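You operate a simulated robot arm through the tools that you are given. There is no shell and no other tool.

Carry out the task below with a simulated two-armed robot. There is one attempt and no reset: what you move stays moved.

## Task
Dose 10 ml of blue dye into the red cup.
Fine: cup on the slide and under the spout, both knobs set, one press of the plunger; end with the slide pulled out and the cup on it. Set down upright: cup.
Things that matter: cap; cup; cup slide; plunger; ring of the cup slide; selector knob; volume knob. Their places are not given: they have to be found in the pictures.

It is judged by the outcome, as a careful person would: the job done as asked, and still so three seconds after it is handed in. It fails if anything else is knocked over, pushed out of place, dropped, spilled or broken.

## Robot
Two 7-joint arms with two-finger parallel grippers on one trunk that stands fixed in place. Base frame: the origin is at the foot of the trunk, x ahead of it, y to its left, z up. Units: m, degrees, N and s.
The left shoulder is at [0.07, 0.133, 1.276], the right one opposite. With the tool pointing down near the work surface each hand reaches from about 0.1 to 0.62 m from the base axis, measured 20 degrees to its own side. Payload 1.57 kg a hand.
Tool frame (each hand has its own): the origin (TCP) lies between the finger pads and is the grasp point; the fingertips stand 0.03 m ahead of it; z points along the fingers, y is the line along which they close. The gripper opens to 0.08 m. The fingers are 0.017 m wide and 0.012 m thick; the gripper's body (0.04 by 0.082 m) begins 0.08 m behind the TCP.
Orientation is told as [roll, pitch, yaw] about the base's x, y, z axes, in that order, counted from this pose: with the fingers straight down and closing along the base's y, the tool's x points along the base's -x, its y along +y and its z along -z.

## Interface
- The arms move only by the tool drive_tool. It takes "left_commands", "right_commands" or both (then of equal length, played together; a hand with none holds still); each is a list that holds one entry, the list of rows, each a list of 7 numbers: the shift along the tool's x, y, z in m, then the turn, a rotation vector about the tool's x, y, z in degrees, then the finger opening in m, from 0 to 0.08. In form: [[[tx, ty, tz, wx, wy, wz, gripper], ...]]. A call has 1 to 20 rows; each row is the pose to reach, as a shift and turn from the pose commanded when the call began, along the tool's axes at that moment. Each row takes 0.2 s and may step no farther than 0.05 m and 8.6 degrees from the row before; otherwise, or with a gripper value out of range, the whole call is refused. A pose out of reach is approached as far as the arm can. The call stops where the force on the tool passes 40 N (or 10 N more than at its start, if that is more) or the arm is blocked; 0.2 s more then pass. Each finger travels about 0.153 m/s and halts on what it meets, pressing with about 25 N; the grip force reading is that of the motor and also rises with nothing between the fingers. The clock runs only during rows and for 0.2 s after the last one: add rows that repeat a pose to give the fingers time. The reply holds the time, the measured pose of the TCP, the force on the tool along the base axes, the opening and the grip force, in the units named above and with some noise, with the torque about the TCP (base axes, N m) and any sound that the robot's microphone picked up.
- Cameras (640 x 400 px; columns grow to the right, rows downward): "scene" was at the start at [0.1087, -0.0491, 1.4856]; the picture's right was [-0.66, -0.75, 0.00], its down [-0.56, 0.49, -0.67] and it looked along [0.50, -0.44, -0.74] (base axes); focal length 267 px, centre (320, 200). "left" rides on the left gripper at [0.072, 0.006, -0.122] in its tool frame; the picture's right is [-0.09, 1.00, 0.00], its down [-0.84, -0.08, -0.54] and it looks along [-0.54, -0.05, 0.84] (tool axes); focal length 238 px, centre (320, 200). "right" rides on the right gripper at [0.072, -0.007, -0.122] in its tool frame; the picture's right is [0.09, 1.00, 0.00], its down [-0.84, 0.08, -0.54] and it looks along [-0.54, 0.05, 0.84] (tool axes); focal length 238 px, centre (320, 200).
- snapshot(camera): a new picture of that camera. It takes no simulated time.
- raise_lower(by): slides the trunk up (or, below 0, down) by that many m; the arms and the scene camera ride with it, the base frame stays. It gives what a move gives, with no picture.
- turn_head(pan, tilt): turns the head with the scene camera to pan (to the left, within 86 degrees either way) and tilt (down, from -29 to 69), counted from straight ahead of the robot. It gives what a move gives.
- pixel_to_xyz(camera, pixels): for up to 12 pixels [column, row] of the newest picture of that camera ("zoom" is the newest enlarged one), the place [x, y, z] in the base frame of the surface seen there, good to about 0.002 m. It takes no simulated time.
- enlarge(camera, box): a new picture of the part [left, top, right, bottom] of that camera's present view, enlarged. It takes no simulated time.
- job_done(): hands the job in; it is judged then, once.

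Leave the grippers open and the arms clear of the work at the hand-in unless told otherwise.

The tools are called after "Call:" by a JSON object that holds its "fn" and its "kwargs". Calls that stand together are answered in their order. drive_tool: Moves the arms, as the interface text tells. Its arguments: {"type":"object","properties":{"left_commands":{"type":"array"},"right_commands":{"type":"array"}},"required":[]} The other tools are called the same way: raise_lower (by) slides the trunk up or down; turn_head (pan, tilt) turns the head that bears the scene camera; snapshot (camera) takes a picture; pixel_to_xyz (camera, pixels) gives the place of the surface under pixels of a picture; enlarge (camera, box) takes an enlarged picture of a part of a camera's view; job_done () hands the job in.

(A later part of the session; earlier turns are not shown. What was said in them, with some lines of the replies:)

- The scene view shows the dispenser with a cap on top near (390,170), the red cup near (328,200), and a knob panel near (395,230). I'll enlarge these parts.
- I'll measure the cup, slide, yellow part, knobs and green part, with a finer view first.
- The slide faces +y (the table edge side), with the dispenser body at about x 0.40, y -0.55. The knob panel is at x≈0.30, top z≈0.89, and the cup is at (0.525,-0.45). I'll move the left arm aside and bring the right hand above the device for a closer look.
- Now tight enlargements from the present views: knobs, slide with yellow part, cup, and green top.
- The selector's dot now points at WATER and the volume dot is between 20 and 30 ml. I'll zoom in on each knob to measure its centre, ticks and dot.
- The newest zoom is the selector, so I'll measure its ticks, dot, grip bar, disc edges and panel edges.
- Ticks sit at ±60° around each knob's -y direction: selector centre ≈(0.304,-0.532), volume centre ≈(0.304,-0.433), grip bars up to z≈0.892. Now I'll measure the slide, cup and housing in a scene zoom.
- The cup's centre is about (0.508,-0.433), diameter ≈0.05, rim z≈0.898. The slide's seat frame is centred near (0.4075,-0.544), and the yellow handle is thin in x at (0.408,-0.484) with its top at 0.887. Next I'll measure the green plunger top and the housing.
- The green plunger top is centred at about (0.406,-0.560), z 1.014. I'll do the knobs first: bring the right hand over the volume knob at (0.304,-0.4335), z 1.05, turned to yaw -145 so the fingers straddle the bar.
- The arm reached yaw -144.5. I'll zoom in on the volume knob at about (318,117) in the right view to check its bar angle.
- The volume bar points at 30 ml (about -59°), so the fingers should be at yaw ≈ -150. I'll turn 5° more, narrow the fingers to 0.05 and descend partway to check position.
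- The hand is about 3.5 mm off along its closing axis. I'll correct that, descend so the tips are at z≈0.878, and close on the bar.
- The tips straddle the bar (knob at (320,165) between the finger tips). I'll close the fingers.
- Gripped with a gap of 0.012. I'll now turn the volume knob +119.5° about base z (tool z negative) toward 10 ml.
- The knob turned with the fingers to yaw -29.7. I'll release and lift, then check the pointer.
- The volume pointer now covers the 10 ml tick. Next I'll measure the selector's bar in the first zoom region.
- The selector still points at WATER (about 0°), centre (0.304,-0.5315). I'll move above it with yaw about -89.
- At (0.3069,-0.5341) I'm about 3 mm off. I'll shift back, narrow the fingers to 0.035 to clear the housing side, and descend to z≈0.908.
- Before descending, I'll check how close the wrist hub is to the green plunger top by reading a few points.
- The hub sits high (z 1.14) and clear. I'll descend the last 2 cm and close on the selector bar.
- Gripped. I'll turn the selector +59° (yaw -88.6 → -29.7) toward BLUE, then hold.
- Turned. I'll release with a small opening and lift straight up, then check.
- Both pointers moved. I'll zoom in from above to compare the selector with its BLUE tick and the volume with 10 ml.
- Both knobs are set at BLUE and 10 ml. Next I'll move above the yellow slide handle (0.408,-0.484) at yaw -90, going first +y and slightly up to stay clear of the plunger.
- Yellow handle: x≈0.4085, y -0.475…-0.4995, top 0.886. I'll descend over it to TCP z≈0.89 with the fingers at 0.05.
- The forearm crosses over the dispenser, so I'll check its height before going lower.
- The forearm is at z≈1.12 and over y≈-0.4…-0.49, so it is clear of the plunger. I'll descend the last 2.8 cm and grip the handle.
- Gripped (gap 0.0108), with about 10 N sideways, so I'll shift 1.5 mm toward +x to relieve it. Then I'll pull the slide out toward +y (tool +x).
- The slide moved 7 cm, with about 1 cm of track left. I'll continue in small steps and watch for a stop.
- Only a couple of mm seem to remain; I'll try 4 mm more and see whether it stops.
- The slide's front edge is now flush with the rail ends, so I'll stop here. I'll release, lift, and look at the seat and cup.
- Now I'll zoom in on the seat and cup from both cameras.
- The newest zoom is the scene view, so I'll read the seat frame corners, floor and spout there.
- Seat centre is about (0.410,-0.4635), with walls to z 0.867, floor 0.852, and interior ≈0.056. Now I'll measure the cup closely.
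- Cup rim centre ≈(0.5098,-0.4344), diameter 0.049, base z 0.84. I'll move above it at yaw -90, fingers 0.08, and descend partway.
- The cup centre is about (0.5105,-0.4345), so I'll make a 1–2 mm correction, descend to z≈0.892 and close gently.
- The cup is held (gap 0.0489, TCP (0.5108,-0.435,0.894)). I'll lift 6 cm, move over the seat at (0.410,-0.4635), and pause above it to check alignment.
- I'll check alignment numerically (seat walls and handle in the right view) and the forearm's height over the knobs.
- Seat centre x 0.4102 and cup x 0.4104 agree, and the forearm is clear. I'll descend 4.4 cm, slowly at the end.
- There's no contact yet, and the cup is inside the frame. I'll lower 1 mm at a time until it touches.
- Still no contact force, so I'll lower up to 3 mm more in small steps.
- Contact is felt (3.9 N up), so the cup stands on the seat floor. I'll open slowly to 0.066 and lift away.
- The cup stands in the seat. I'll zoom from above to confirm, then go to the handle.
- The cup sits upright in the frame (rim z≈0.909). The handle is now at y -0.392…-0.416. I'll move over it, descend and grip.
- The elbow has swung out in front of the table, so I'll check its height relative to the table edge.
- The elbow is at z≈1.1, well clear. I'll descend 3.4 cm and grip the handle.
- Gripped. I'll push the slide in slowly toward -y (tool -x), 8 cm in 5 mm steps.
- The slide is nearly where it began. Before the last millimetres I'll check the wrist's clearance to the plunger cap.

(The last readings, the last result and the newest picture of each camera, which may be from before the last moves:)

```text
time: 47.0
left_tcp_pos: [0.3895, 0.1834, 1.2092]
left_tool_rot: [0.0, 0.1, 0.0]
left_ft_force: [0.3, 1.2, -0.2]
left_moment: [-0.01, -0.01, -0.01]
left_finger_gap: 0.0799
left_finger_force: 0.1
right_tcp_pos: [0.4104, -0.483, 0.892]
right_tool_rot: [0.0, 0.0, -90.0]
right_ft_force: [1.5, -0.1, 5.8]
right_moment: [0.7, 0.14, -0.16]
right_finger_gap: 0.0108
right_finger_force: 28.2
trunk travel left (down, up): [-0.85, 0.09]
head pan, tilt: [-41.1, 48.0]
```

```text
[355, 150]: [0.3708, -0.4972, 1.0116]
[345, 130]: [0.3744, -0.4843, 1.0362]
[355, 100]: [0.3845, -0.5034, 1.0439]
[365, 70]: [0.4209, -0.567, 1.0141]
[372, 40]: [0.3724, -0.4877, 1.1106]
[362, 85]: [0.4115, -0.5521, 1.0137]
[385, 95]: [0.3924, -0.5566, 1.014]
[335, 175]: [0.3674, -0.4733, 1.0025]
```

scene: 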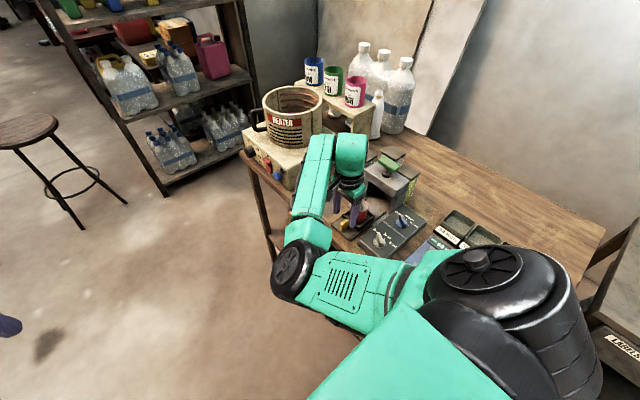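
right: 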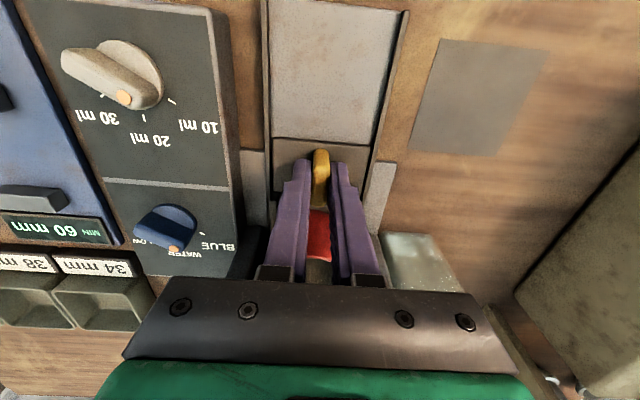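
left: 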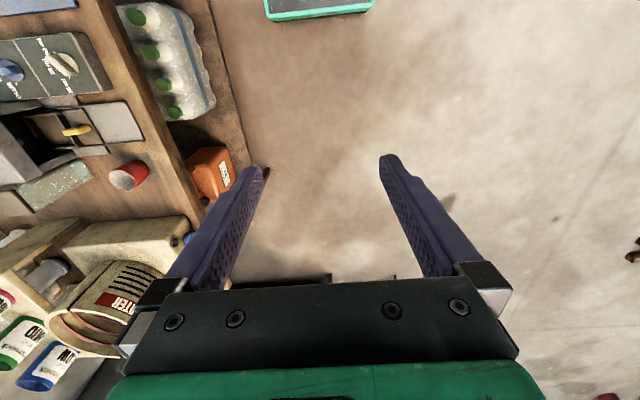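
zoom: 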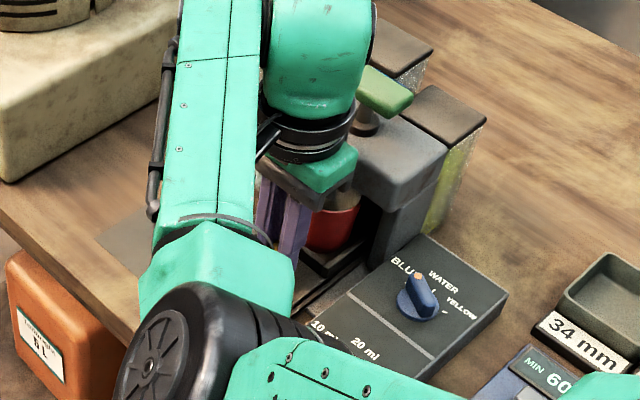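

Clearance to the cap is about 2 cm. I'll push on in 1.5 mm steps until resistance shows.

Call:
{"fn": "drive_tool", "kwargs": {"right_commands": [[[-0.0015, 0, 0, 0, 0, 0, 0], [-0.003, 0, 0, 0, 0, 0, 0], [-0.0045, 0, 0, 0, 0, 0, 0], [-0.0045, 0, 0, 0, 0, 0, 0]]]}}

```text
time: 48.0
left_tcp_pos: [0.3898, 0.1835, 1.208]
left_tool_rot: [0.0, 0.0, 0.0]
left_ft_force: [-0.4, 0.3, -0.5]
left_moment: [0.0, -0.03, 0.0]
left_finger_gap: 0.0801
left_finger_force: 0.1
right_tcp_pos: [0.4113, -0.487, 0.8915]
right_tool_rot: [0.0, -0.1, -90.0]
right_ft_force: [1.2, -0.5, 3.6]
right_moment: [-0.3, -0.06, -0.07]
right_finger_gap: 0.0108
right_finger_force: 29.0
trunk travel left (down, up): [-0.85, 0.09]
head pan, tilt: [-41.1, 48.0]
```

Still free. I'll continue up to 6 mm more in small steps.

Call:
{"fn": "drive_tool", "kwargs": {"right_commands": [[[-0.0015, 0, 0, 0, 0, 0, 0], [-0.003, 0, 0, 0, 0, 0, 0], [-0.0045, 0, 0, 0, 0, 0, 0], [-0.006, 0, 0, 0, 0, 0, 0], [-0.006, 0, 0, 0, 0, 0, 0]]]}}

Call:
{"fn": "snapshot", "kwargs": {"camera": "right"}}

```text
time: 49.2
left_tcp_pos: [0.3907, 0.1867, 1.2078]
left_tool_rot: [-0.1, 0.0, 0.1]
left_ft_force: [0.1, 0.4, -0.8]
left_moment: [0.0, 0.01, 0.01]
left_finger_gap: 0.0798
left_finger_force: 0.1
right_tcp_pos: [0.4108, -0.4879, 0.8909]
right_tool_rot: [0.0, 0.1, -89.8]
right_ft_force: [-1.2, 19.4, -4.0]
right_moment: [0.65, -0.46, -0.37]
right_finger_gap: 0.0109
right_finger_force: 28.7
trunk travel left (down, up): [-0.85, 0.09]
head pan, tilt: [-41.1, 48.0]
```

```text
taken
```

right: 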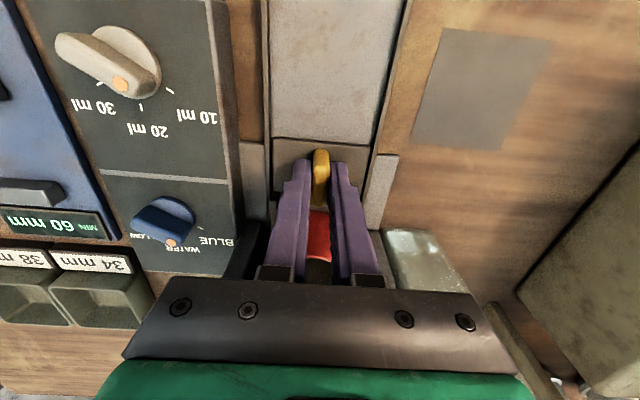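

The stop is reached (19 N at y -0.488), so the slide is fully in. I'll relax the push by 5 mm of command, release, and lift.

Call:
{"fn": "drive_tool", "kwargs": {"right_commands": [[[0.0025, 0, 0, 0, 0, 0, 0], [0.0045, 0, 0, 0, 0, 0, 0], [0.0045, 0, 0, 0, 0, 0, 0.02], [0.0045, 0, 0, 0, 0, 0, 0.05], [0.0045, 0, -0.03, 0, 0, 0, 0.05], [0.0045, 0, -0.07, 0, 0, 0, 0.05], [0.0045, 0, -0.11, 0, 0, 0, 0.05], [0.0045, 0, -0.15, 0, 0, 0, 0.05], [0.0045, 0, -0.19, 0, 0, 0, 0.05], [0.0045, 0, -0.22, 0, 0, 0, 0.05]]]}}

Call:
{"fn": "snapshot", "kwargs": {"camera": "right"}}

Call:
{"fn": "enlarge", "kwargs": {"camera": "scene", "box": [320, 140, 430, 250]}}

```text
time: 51.4
left_tcp_pos: [0.3897, 0.1836, 1.2081]
left_tool_rot: [-0.1, 0.0, -0.1]
left_ft_force: [-0.5, 0.1, 0.0]
left_moment: [-0.01, 0.01, 0.0]
left_finger_gap: 0.0802
left_finger_force: 0.1
right_tcp_pos: [0.411, -0.4886, 1.1131]
right_tool_rot: [0.1, 0.0, -89.9]
right_ft_force: [-0.4, -0.2, -0.6]
right_moment: [0.01, 0.01, 0.02]
right_finger_gap: 0.0499
right_finger_force: 0.0
trunk travel left (down, up): [-0.85, 0.09]
head pan, tilt: [-41.1, 48.0]
```

```text
taken
```

right: 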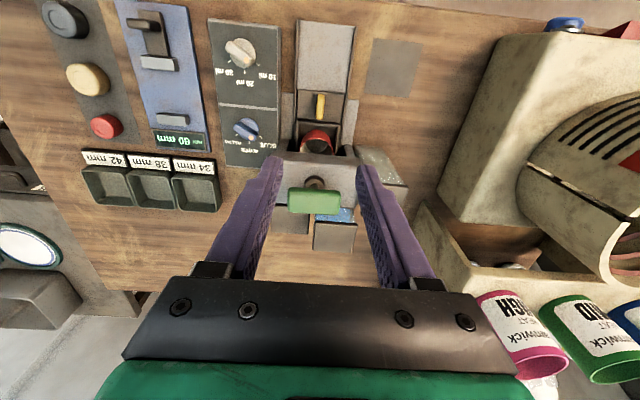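

```text
3.64 times, centred on (375, 195) of scene
```

zoom: 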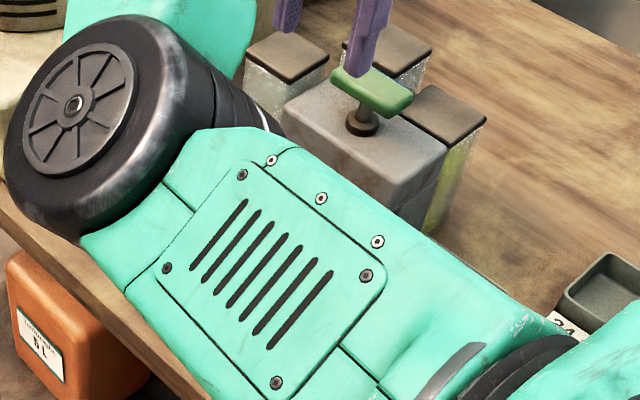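

The cup is under the housing. Next I'll measure the plunger cap and confirm slide position and knobs from here.

Call:
{"fn": "enlarge", "kwargs": {"camera": "right", "box": [205, 30, 385, 250]}}

Call:
{"fn": "pixel_to_xyz", "kwargs": {"camera": "right", "pixels": [[292, 192], [338, 192], [315, 192], [315, 205], [291, 203], [338, 203], [320, 96], [320, 117], [318, 132]]}}

```text
1.82 times, centred on (295, 140) of right
```

zoom: 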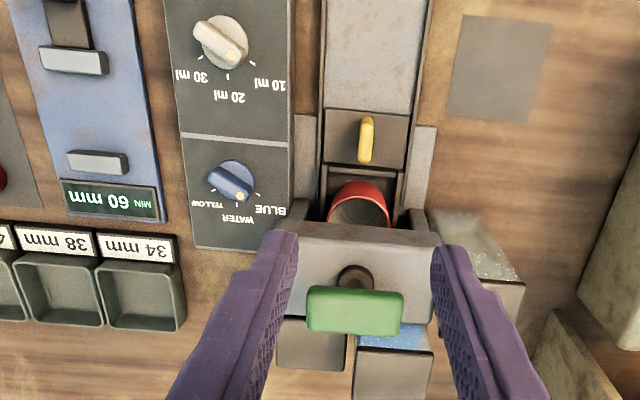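

```text
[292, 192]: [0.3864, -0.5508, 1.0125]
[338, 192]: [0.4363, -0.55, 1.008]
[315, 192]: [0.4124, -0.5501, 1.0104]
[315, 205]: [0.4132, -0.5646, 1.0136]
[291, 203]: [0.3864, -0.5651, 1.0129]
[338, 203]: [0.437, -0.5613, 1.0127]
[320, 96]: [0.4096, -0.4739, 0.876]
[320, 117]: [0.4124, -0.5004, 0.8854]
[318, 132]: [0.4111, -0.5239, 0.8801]
```

The cap centre is about (0.411,-0.561), top z 1.014. I'll close the fingers and move above it (tips 4 cm above).

Call:
{"fn": "drive_tool", "kwargs": {"right_commands": [[[-0.024, 0, 0, 0, 0, 0, 0.03], [-0.048, 0, 0, 0, 0, 0, 0.01], [-0.0725, 0, 0.005, 0, 0, 0, 0.0], [-0.0725, 0, 0.02, 0, 0, 0, 0.0], [-0.0725, 0, 0.03, 0, 0, 0, 0.0]]]}}

Call:
{"fn": "snapshot", "kwargs": {"camera": "right"}}

Call:
{"fn": "enlarge", "kwargs": {"camera": "scene", "box": [320, 120, 430, 230]}}

```text
time: 52.6
left_tcp_pos: [0.3914, 0.1819, 1.2067]
left_tool_rot: [0.1, 0.0, 0.1]
left_ft_force: [-0.2, -0.7, 0.3]
left_moment: [0.0, -0.02, 0.0]
left_finger_gap: 0.0798
left_finger_force: 0.1
right_tcp_pos: [0.4117, -0.5628, 1.0808]
right_tool_rot: [0.0, -0.1, -89.9]
right_ft_force: [0.4, -0.4, -0.3]
right_moment: [-0.02, 0.03, 0.03]
right_finger_gap: 0.0001
right_finger_force: 21.6
trunk travel left (down, up): [-0.85, 0.09]
head pan, tilt: [-41.1, 48.0]
```

```text
taken
```

right: 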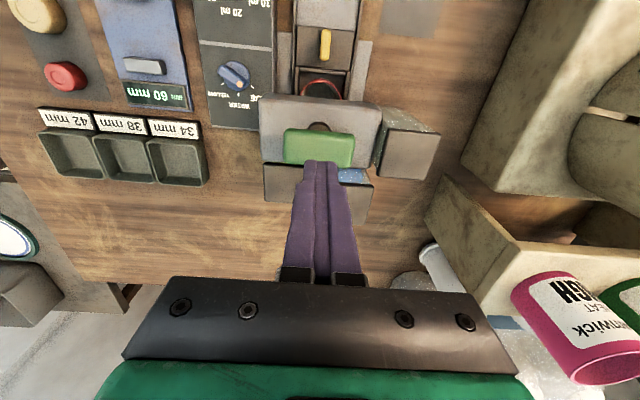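

```text
3.64 times, centred on (375, 175) of scene
```

zoom: 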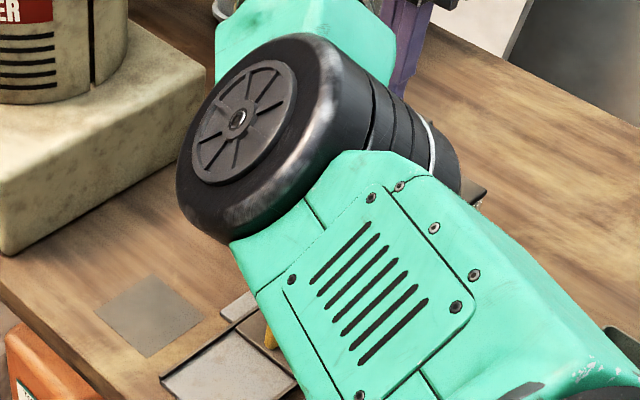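

The closed tips are centred over the cap. Now the one press: I'll go down steadily until it bottoms out.

Call:
{"fn": "drive_tool", "kwargs": {"right_commands": [[[0.001, 0, 0.02, 0, 0, 0, 0], [0.001, 0, 0.032, 0, 0, 0, 0], [0.001, 0, 0.037, 0, 0, 0, 0], [0.001, 0, 0.041, 0, 0, 0, 0], [0.001, 0, 0.045, 0, 0, 0, 0], [0.001, 0, 0.049, 0, 0, 0, 0], [0.001, 0, 0.053, 0, 0, 0, 0], [0.001, 0, 0.057, 0, 0, 0, 0], [0.001, 0, 0.061, 0, 0, 0, 0], [0.001, 0, 0.065, 0, 0, 0, 0], [0.001, 0, 0.069, 0, 0, 0, 0], [0.001, 0, 0.073, 0, 0, 0, 0], [0.001, 0, 0.077, 0, 0, 0, 0]]]}}

Call:
{"fn": "snapshot", "kwargs": {"camera": "right"}}

```text
time: 55.0
left_tcp_pos: [0.3884, 0.1883, 1.2091]
left_tool_rot: [-0.1, -0.2, 0.1]
left_ft_force: [-1.4, -0.3, 0.2]
left_moment: [-0.03, 0.02, 0.01]
left_finger_gap: 0.0801
left_finger_force: 0.0
right_tcp_pos: [0.4081, -0.559, 1.0211]
right_tool_rot: [0.5, -0.9, -90.1]
right_ft_force: [-3.0, 6.6, 17.7]
right_moment: [0.33, 0.15, 0.06]
right_finger_gap: 0.0
right_finger_force: 21.1
trunk travel left (down, up): [-0.85, 0.09]
head pan, tilt: [-41.1, 48.0]
heard: click
stopped in row 12 (right hand): the force on the tool passed its limit at 44 N (the readings are from after the stop); the commanded pose is now the measured one
```

```text
taken
```

right: 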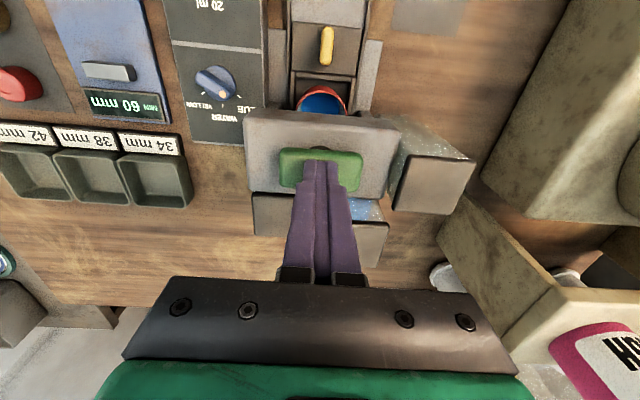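

A click was heard at full depth and blue shows in the cup. I'll lift straight up now.

Call:
{"fn": "drive_tool", "kwargs": {"right_commands": [[[0, 0, -0.01, 0, 0, 0, 0], [0, 0, -0.03, 0, 0, 0, 0], [0, 0, -0.06, 0, 0, 0, 0], [0, 0, -0.09, 0, 0, 0, 0], [0, 0, -0.09, 0, 0, 0, 0]]]}}

Call:
{"fn": "enlarge", "kwargs": {"camera": "right", "box": [190, 0, 450, 200]}}

```text
time: 56.2
left_tcp_pos: [0.3896, 0.1827, 1.2073]
left_tool_rot: [0.1, 0.0, 0.0]
left_ft_force: [-0.2, 0.0, 0.6]
left_moment: [-0.01, -0.01, 0.01]
left_finger_gap: 0.08
left_finger_force: 0.1
right_tcp_pos: [0.4104, -0.5631, 1.1052]
right_tool_rot: [0.4, -0.6, -90.0]
right_ft_force: [-0.1, 0.6, -0.6]
right_moment: [-0.02, 0.03, 0.02]
right_finger_gap: 0.0
right_finger_force: 21.5
trunk travel left (down, up): [-0.85, 0.09]
head pan, tilt: [-41.1, 48.0]
```

```text
2.00 times, centred on (320, 100) of right
```

zoom: 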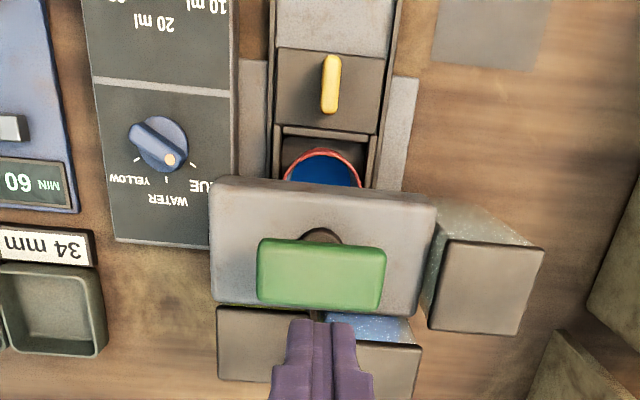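

The dose is in and the plunger is up again. Next I'll pull the slide out: move to above the handle, straighten the small tilt, and open the fingers to 0.05.

Call:
{"fn": "drive_tool", "kwargs": {"right_commands": [[[0.025, 0, 0, 0.6, -0.4, 0, 0.02], [0.05, 0, 0, 0.6, -0.4, 0, 0.05], [0.077, 0, 0, 0.6, -0.4, 0, 0.05], [0.077, 0, 0.04, 0.6, -0.4, 0, 0.05], [0.077, 0, 0.08, 0.6, -0.4, 0, 0.05], [0.077, 0, 0.12, 0.6, -0.4, 0, 0.05], [0.077, 0, 0.16, 0.6, -0.4, 0, 0.05], [0.077, 0, 0.175, 0.6, -0.4, 0, 0.05], [0.077, 0, 0.175, 0.6, -0.4, 0, 0.05]]]}}

Call:
{"fn": "snapshot", "kwargs": {"camera": "right"}}

```text
time: 58.2
left_tcp_pos: [0.3902, 0.1827, 1.2073]
left_tool_rot: [0.0, 0.0, 0.0]
left_ft_force: [-0.6, -0.1, 0.2]
left_moment: [0.01, -0.01, 0.06]
left_finger_gap: 0.0801
left_finger_force: 0.0
right_tcp_pos: [0.4102, -0.487, 0.9295]
right_tool_rot: [-0.1, -1.0, -90.0]
right_ft_force: [-1.2, 0.6, 0.4]
right_moment: [0.02, 0.02, -0.04]
right_finger_gap: 0.0501
right_finger_force: 0.0
trunk travel left (down, up): [-0.85, 0.09]
head pan, tilt: [-41.1, 48.0]
```

```text
taken
```

right: 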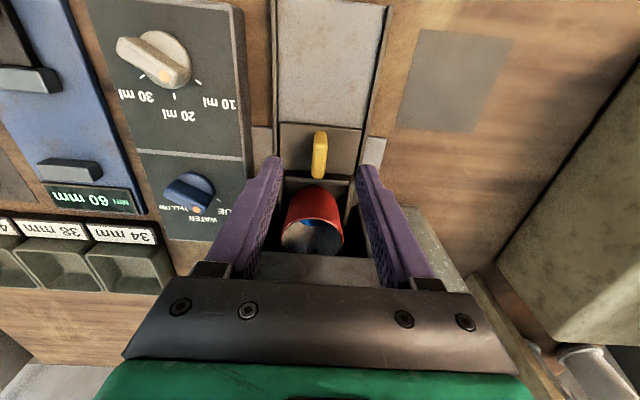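

The tilt about tool y is now -1°, so I'll correct it with +1° there, descend 3.8 cm and grip the handle.

Call:
{"fn": "drive_tool", "kwargs": {"right_commands": [[[0, 0, 0, 0, 1.0, 0, 0.05], [0, 0, 0.02, 0, 1.0, 0, 0.05], [0, 0, 0.038, 0, 1.0, 0, 0.05], [0, 0, 0.038, 0, 1.0, 0, 0.02], [0, 0, 0.038, 0, 1.0, 0, 0.0], [0, 0, 0.038, 0, 1.0, 0, 0.0]]]}}

Call:
{"fn": "snapshot", "kwargs": {"camera": "right"}}

```text
time: 59.6
left_tcp_pos: [0.3895, 0.1816, 1.2085]
left_tool_rot: [0.0, -0.2, 0.0]
left_ft_force: [-0.3, 0.1, -0.1]
left_moment: [-0.01, 0.01, -0.01]
left_finger_gap: 0.0801
left_finger_force: 0.0
right_tcp_pos: [0.4097, -0.4876, 0.8908]
right_tool_rot: [-0.2, 0.0, -90.1]
right_ft_force: [-6.9, 1.5, -5.5]
right_moment: [-0.79, -0.36, 0.07]
right_finger_gap: 0.0109
right_finger_force: 28.6
trunk travel left (down, up): [-0.85, 0.09]
head pan, tilt: [-41.1, 48.0]
```

```text
taken
```

right: 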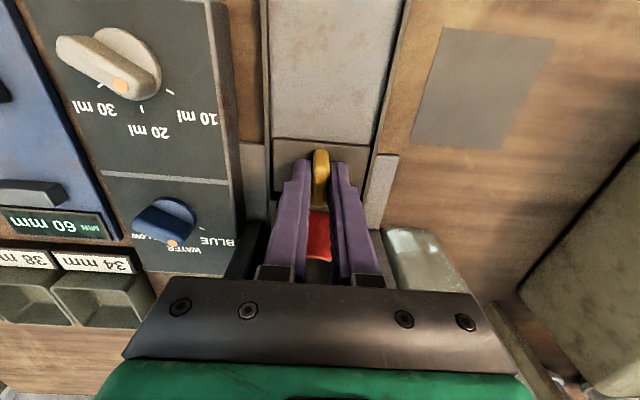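

Gripped. I'll pull out gently, 4–5 mm per step, with a soft start.

Call:
{"fn": "drive_tool", "kwargs": {"right_commands": [[[0.001, -0.001, 0, 0, 0, 0, 0], [0.003, -0.001, 0, 0, 0, 0, 0], [0.006, -0.001, 0, 0, 0, 0, 0], [0.01, -0.001, 0, 0, 0, 0, 0], [0.0145, -0.001, 0, 0, 0, 0, 0], [0.019, -0.001, 0, 0, 0, 0, 0], [0.0235, -0.001, 0, 0, 0, 0, 0], [0.028, -0.001, 0, 0, 0, 0, 0], [0.0325, -0.001, 0, 0, 0, 0, 0], [0.037, -0.001, 0, 0, 0, 0, 0], [0.0415, -0.001, 0, 0, 0, 0, 0], [0.046, -0.001, 0, 0, 0, 0, 0], [0.0505, -0.001, 0, 0, 0, 0, 0], [0.055, -0.001, 0, 0, 0, 0, 0], [0.0595, -0.001, 0, 0, 0, 0, 0], [0.064, -0.001, 0, 0, 0, 0, 0], [0.0685, -0.001, 0, 0, 0, 0, 0], [0.073, -0.001, 0, 0, 0, 0, 0], [0.077, -0.001, 0, 0, 0, 0, 0], [0.08, -0.001, 0, 0, 0, 0, 0]]]}}

Call:
{"fn": "enlarge", "kwargs": {"camera": "right", "box": [220, 100, 420, 300]}}

```text
time: 63.8
left_tcp_pos: [0.3899, 0.1802, 1.2083]
left_tool_rot: [0.3, 0.0, -0.1]
left_ft_force: [0.4, -0.2, 0.3]
left_moment: [0.02, 0.03, -0.01]
left_finger_gap: 0.08
left_finger_force: 0.1
right_tcp_pos: [0.4112, -0.409, 0.8914]
right_tool_rot: [-0.2, 0.1, -90.0]
right_ft_force: [-6.6, 0.4, -13.5]
right_moment: [0.6, -0.33, 0.07]
right_finger_gap: 0.0109
right_finger_force: 29.0
trunk travel left (down, up): [-0.85, 0.09]
head pan, tilt: [-41.1, 48.0]
```

```text
2.00 times, centred on (320, 200) of right
```

zoom: 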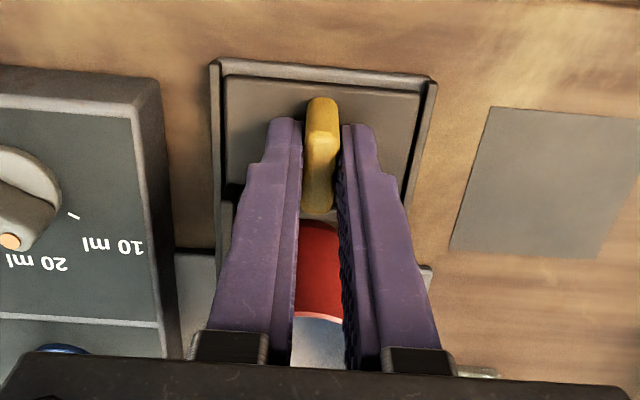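

About 5 mm remain before the rail ends, so I'll continue in 1.5 mm steps, easing the vertical pull.

Call:
{"fn": "drive_tool", "kwargs": {"right_commands": [[[0.0015, -0.001, 0.001, 0, 0, 0, 0], [0.003, -0.001, 0.0015, 0, 0, 0, 0], [0.0045, -0.001, 0.0015, 0, 0, 0, 0], [0.006, -0.001, 0.0015, 0, 0, 0, 0], [0.006, -0.001, 0.0015, 0, 0, 0, 0]]]}}

Call:
{"fn": "enlarge", "kwargs": {"camera": "right", "box": [220, 100, 420, 300]}}

```text
time: 65.0
left_tcp_pos: [0.3905, 0.1827, 1.2098]
left_tool_rot: [0.1, 0.1, 0.0]
left_ft_force: [1.2, 0.3, 0.3]
left_moment: [0.0, 0.03, 0.01]
left_finger_gap: 0.08
left_finger_force: 0.1
right_tcp_pos: [0.4095, -0.4031, 0.8924]
right_tool_rot: [0.0, -0.1, -90.0]
right_ft_force: [0.1, -4.3, 3.5]
right_moment: [0.6, -0.06, 0.1]
right_finger_gap: 0.0108
right_finger_force: 28.9
trunk travel left (down, up): [-0.85, 0.09]
head pan, tilt: [-41.1, 48.0]
```

```text
2.00 times, centred on (320, 200) of right
```

zoom: 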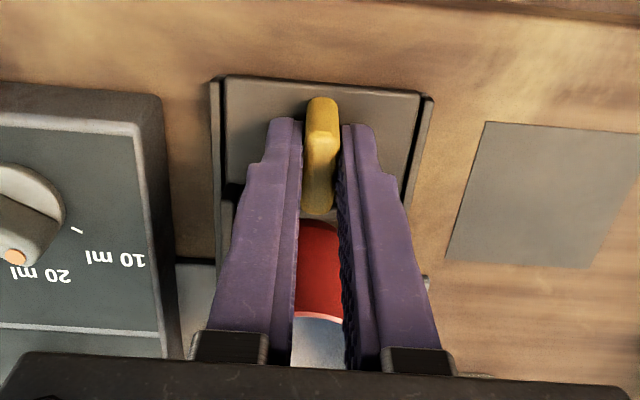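

The outer stop is felt (-4 N) and the front is flush with the rails. I'll release, lift clear and look.

Call:
{"fn": "drive_tool", "kwargs": {"right_commands": [[[-0.001, 0, 0, 0, 0, 0, 0], [-0.001, 0, 0, 0, 0, 0, 0.02], [-0.001, 0, 0, 0, 0, 0, 0.05], [-0.001, 0, 0, 0, 0, 0, 0.05], [-0.001, 0, -0.03, 0, 0, 0, 0.05], [-0.001, 0, -0.07, 0, 0, 0, 0.05], [-0.001, 0, -0.11, 0, 0, 0, 0.08], [-0.001, 0, -0.15, 0, 0, 0, 0.08], [-0.001, 0, -0.19, 0, 0, 0, 0.08], [-0.001, 0, -0.22, 0, 0, 0, 0.08]]]}}

Call:
{"fn": "snapshot", "kwargs": {"camera": "right"}}

Call:
{"fn": "enlarge", "kwargs": {"camera": "right", "box": [200, 60, 400, 260]}}

Call:
{"fn": "snapshot", "kwargs": {"camera": "scene"}}

```text
time: 67.2
left_tcp_pos: [0.3895, 0.1833, 1.2092]
left_tool_rot: [0.0, -0.1, 0.0]
left_ft_force: [-0.2, 0.5, 0.4]
left_moment: [0.01, 0.01, 0.0]
left_finger_gap: 0.0801
left_finger_force: 0.0
right_tcp_pos: [0.4083, -0.4042, 1.1123]
right_tool_rot: [-0.1, 0.1, -89.9]
right_ft_force: [-0.2, -0.9, 0.8]
right_moment: [-0.01, 0.03, -0.01]
right_finger_gap: 0.08
right_finger_force: 0.1
trunk travel left (down, up): [-0.85, 0.09]
head pan, tilt: [-41.1, 48.0]
```

```text
taken
```

right: 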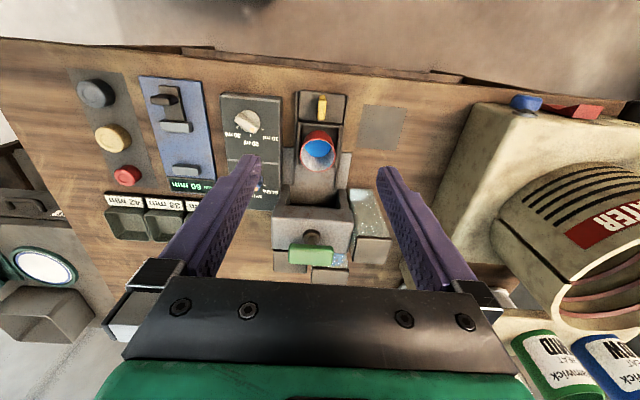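

```text
2.00 times, centred on (300, 160) of right
```

zoom: 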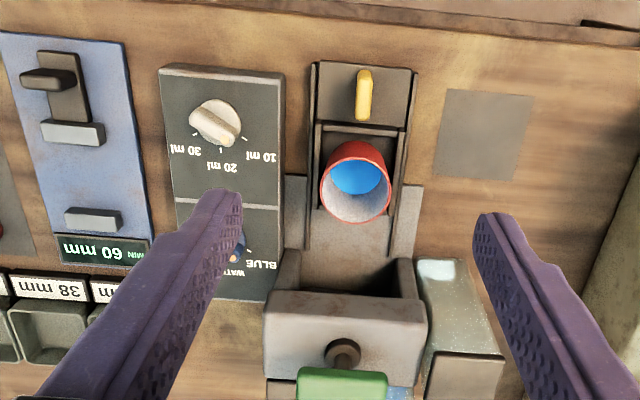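

```text
taken
```

scene: 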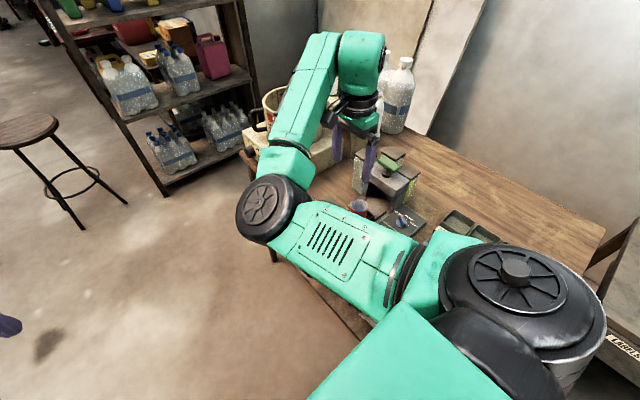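

The cup stands in the pulled-out slide with blue dye in it. I'll raise the right hand and draw it back clear of the work.

Call:
{"fn": "drive_tool", "kwargs": {"right_commands": [[[0, 0, -0.03, 0, 0, 0, 0.08], [0, 0, -0.06, 0, 0, 0, 0.08], [0.01, -0.02, -0.09, 0, 0, 0, 0.08], [0.02, -0.05, -0.11, 0, 0, 0, 0.08], [0.03, -0.08, -0.12, 0, 0, 0, 0.08], [0.04, -0.11, -0.12, 0, 0, 0, 0.08], [0.04, -0.11, -0.12, 0, 0, 0, 0.08]]]}}

Call:
{"fn": "snapshot", "kwargs": {"camera": "scene"}}

Call:
{"fn": "snapshot", "kwargs": {"camera": "right"}}

```text
time: 68.8
left_tcp_pos: [0.3901, 0.1815, 1.2095]
left_tool_rot: [0.0, -0.1, -0.1]
left_ft_force: [0.5, 0.4, 0.0]
left_moment: [0.01, 0.02, 0.0]
left_finger_gap: 0.0802
left_finger_force: 0.0
right_tcp_pos: [0.2983, -0.3782, 1.2328]
right_tool_rot: [-0.2, 0.0, -90.1]
right_ft_force: [-0.1, -0.1, 0.2]
right_moment: [0.0, 0.0, -0.02]
right_finger_gap: 0.08
right_finger_force: 0.0
right hand out of reach, approached as far as the arm can: row 5, 6, 7
trunk travel left (down, up): [-0.85, 0.09]
head pan, tilt: [-41.1, 48.0]
```

```text
taken
```

scene: 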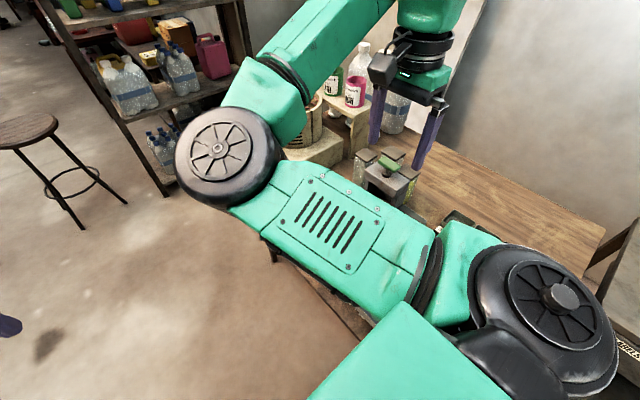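

```text
taken
```

right: 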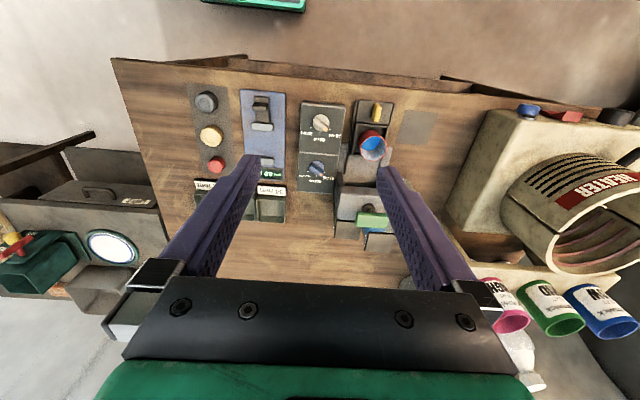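

The arm is well above the work. I'll take a last close look at the device.

Call:
{"fn": "enlarge", "kwargs": {"camera": "right", "box": [290, 90, 400, 250]}}

Call:
{"fn": "enlarge", "kwargs": {"camera": "right", "box": [295, 95, 400, 195]}}

Call:
{"fn": "pixel_to_xyz", "kwargs": {"camera": "right", "pixels": [[375, 103], [375, 120], [372, 160], [358, 147], [370, 215]]}}

```text
2.50 times, centred on (345, 170) of right
```

zoom: 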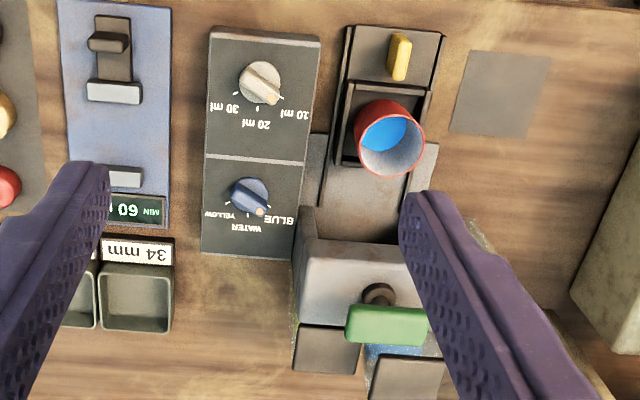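

```text
4.00 times, centred on (348, 145) of right
```

zoom: 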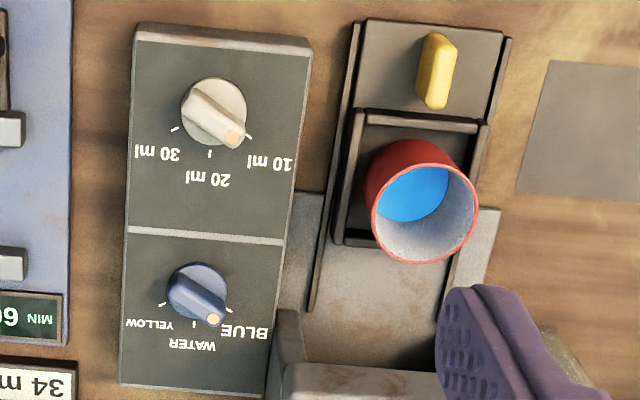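

```text
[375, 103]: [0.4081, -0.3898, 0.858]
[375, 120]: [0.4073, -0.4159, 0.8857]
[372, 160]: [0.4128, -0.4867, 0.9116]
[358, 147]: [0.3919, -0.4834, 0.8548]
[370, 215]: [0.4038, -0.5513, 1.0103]
```

The selector is on BLUE and the volume on 10 ml. The plunger is up, the slide is fully out, and the cup stands upright on it with blue dye inside. The grippers are open and clear, so I'll hand in the job.

Call:
{"fn": "job_done", "kwargs": {}}

```text
The job is handed in.
```

I dosed the blue dye into the red cup with one press of the plunger and handed the job in; no verdict has come back yet.

- **Knobs:** the selector points at BLUE and the volume knob at 10 ml, both checked in close-up views before the press and again at the end.
- **Press:** the slide was pushed in to its stop with the cup in its seat. I heard a click at the bottom of the plunger's stroke, then saw blue in the cup. The plunger came back up.
- **End state:** the slide is pulled fully out, with the cup standing upright on it and blue dye inside. I saw nothing knocked over, moved or spilled.
- **Arms:** both grippers are open and clear of the work. The right arm stopped slightly short of the spot I sent it to because it was out of reach.

I judged the dose by the knob settings and the single press; I had no way to measure the volume in the cup.
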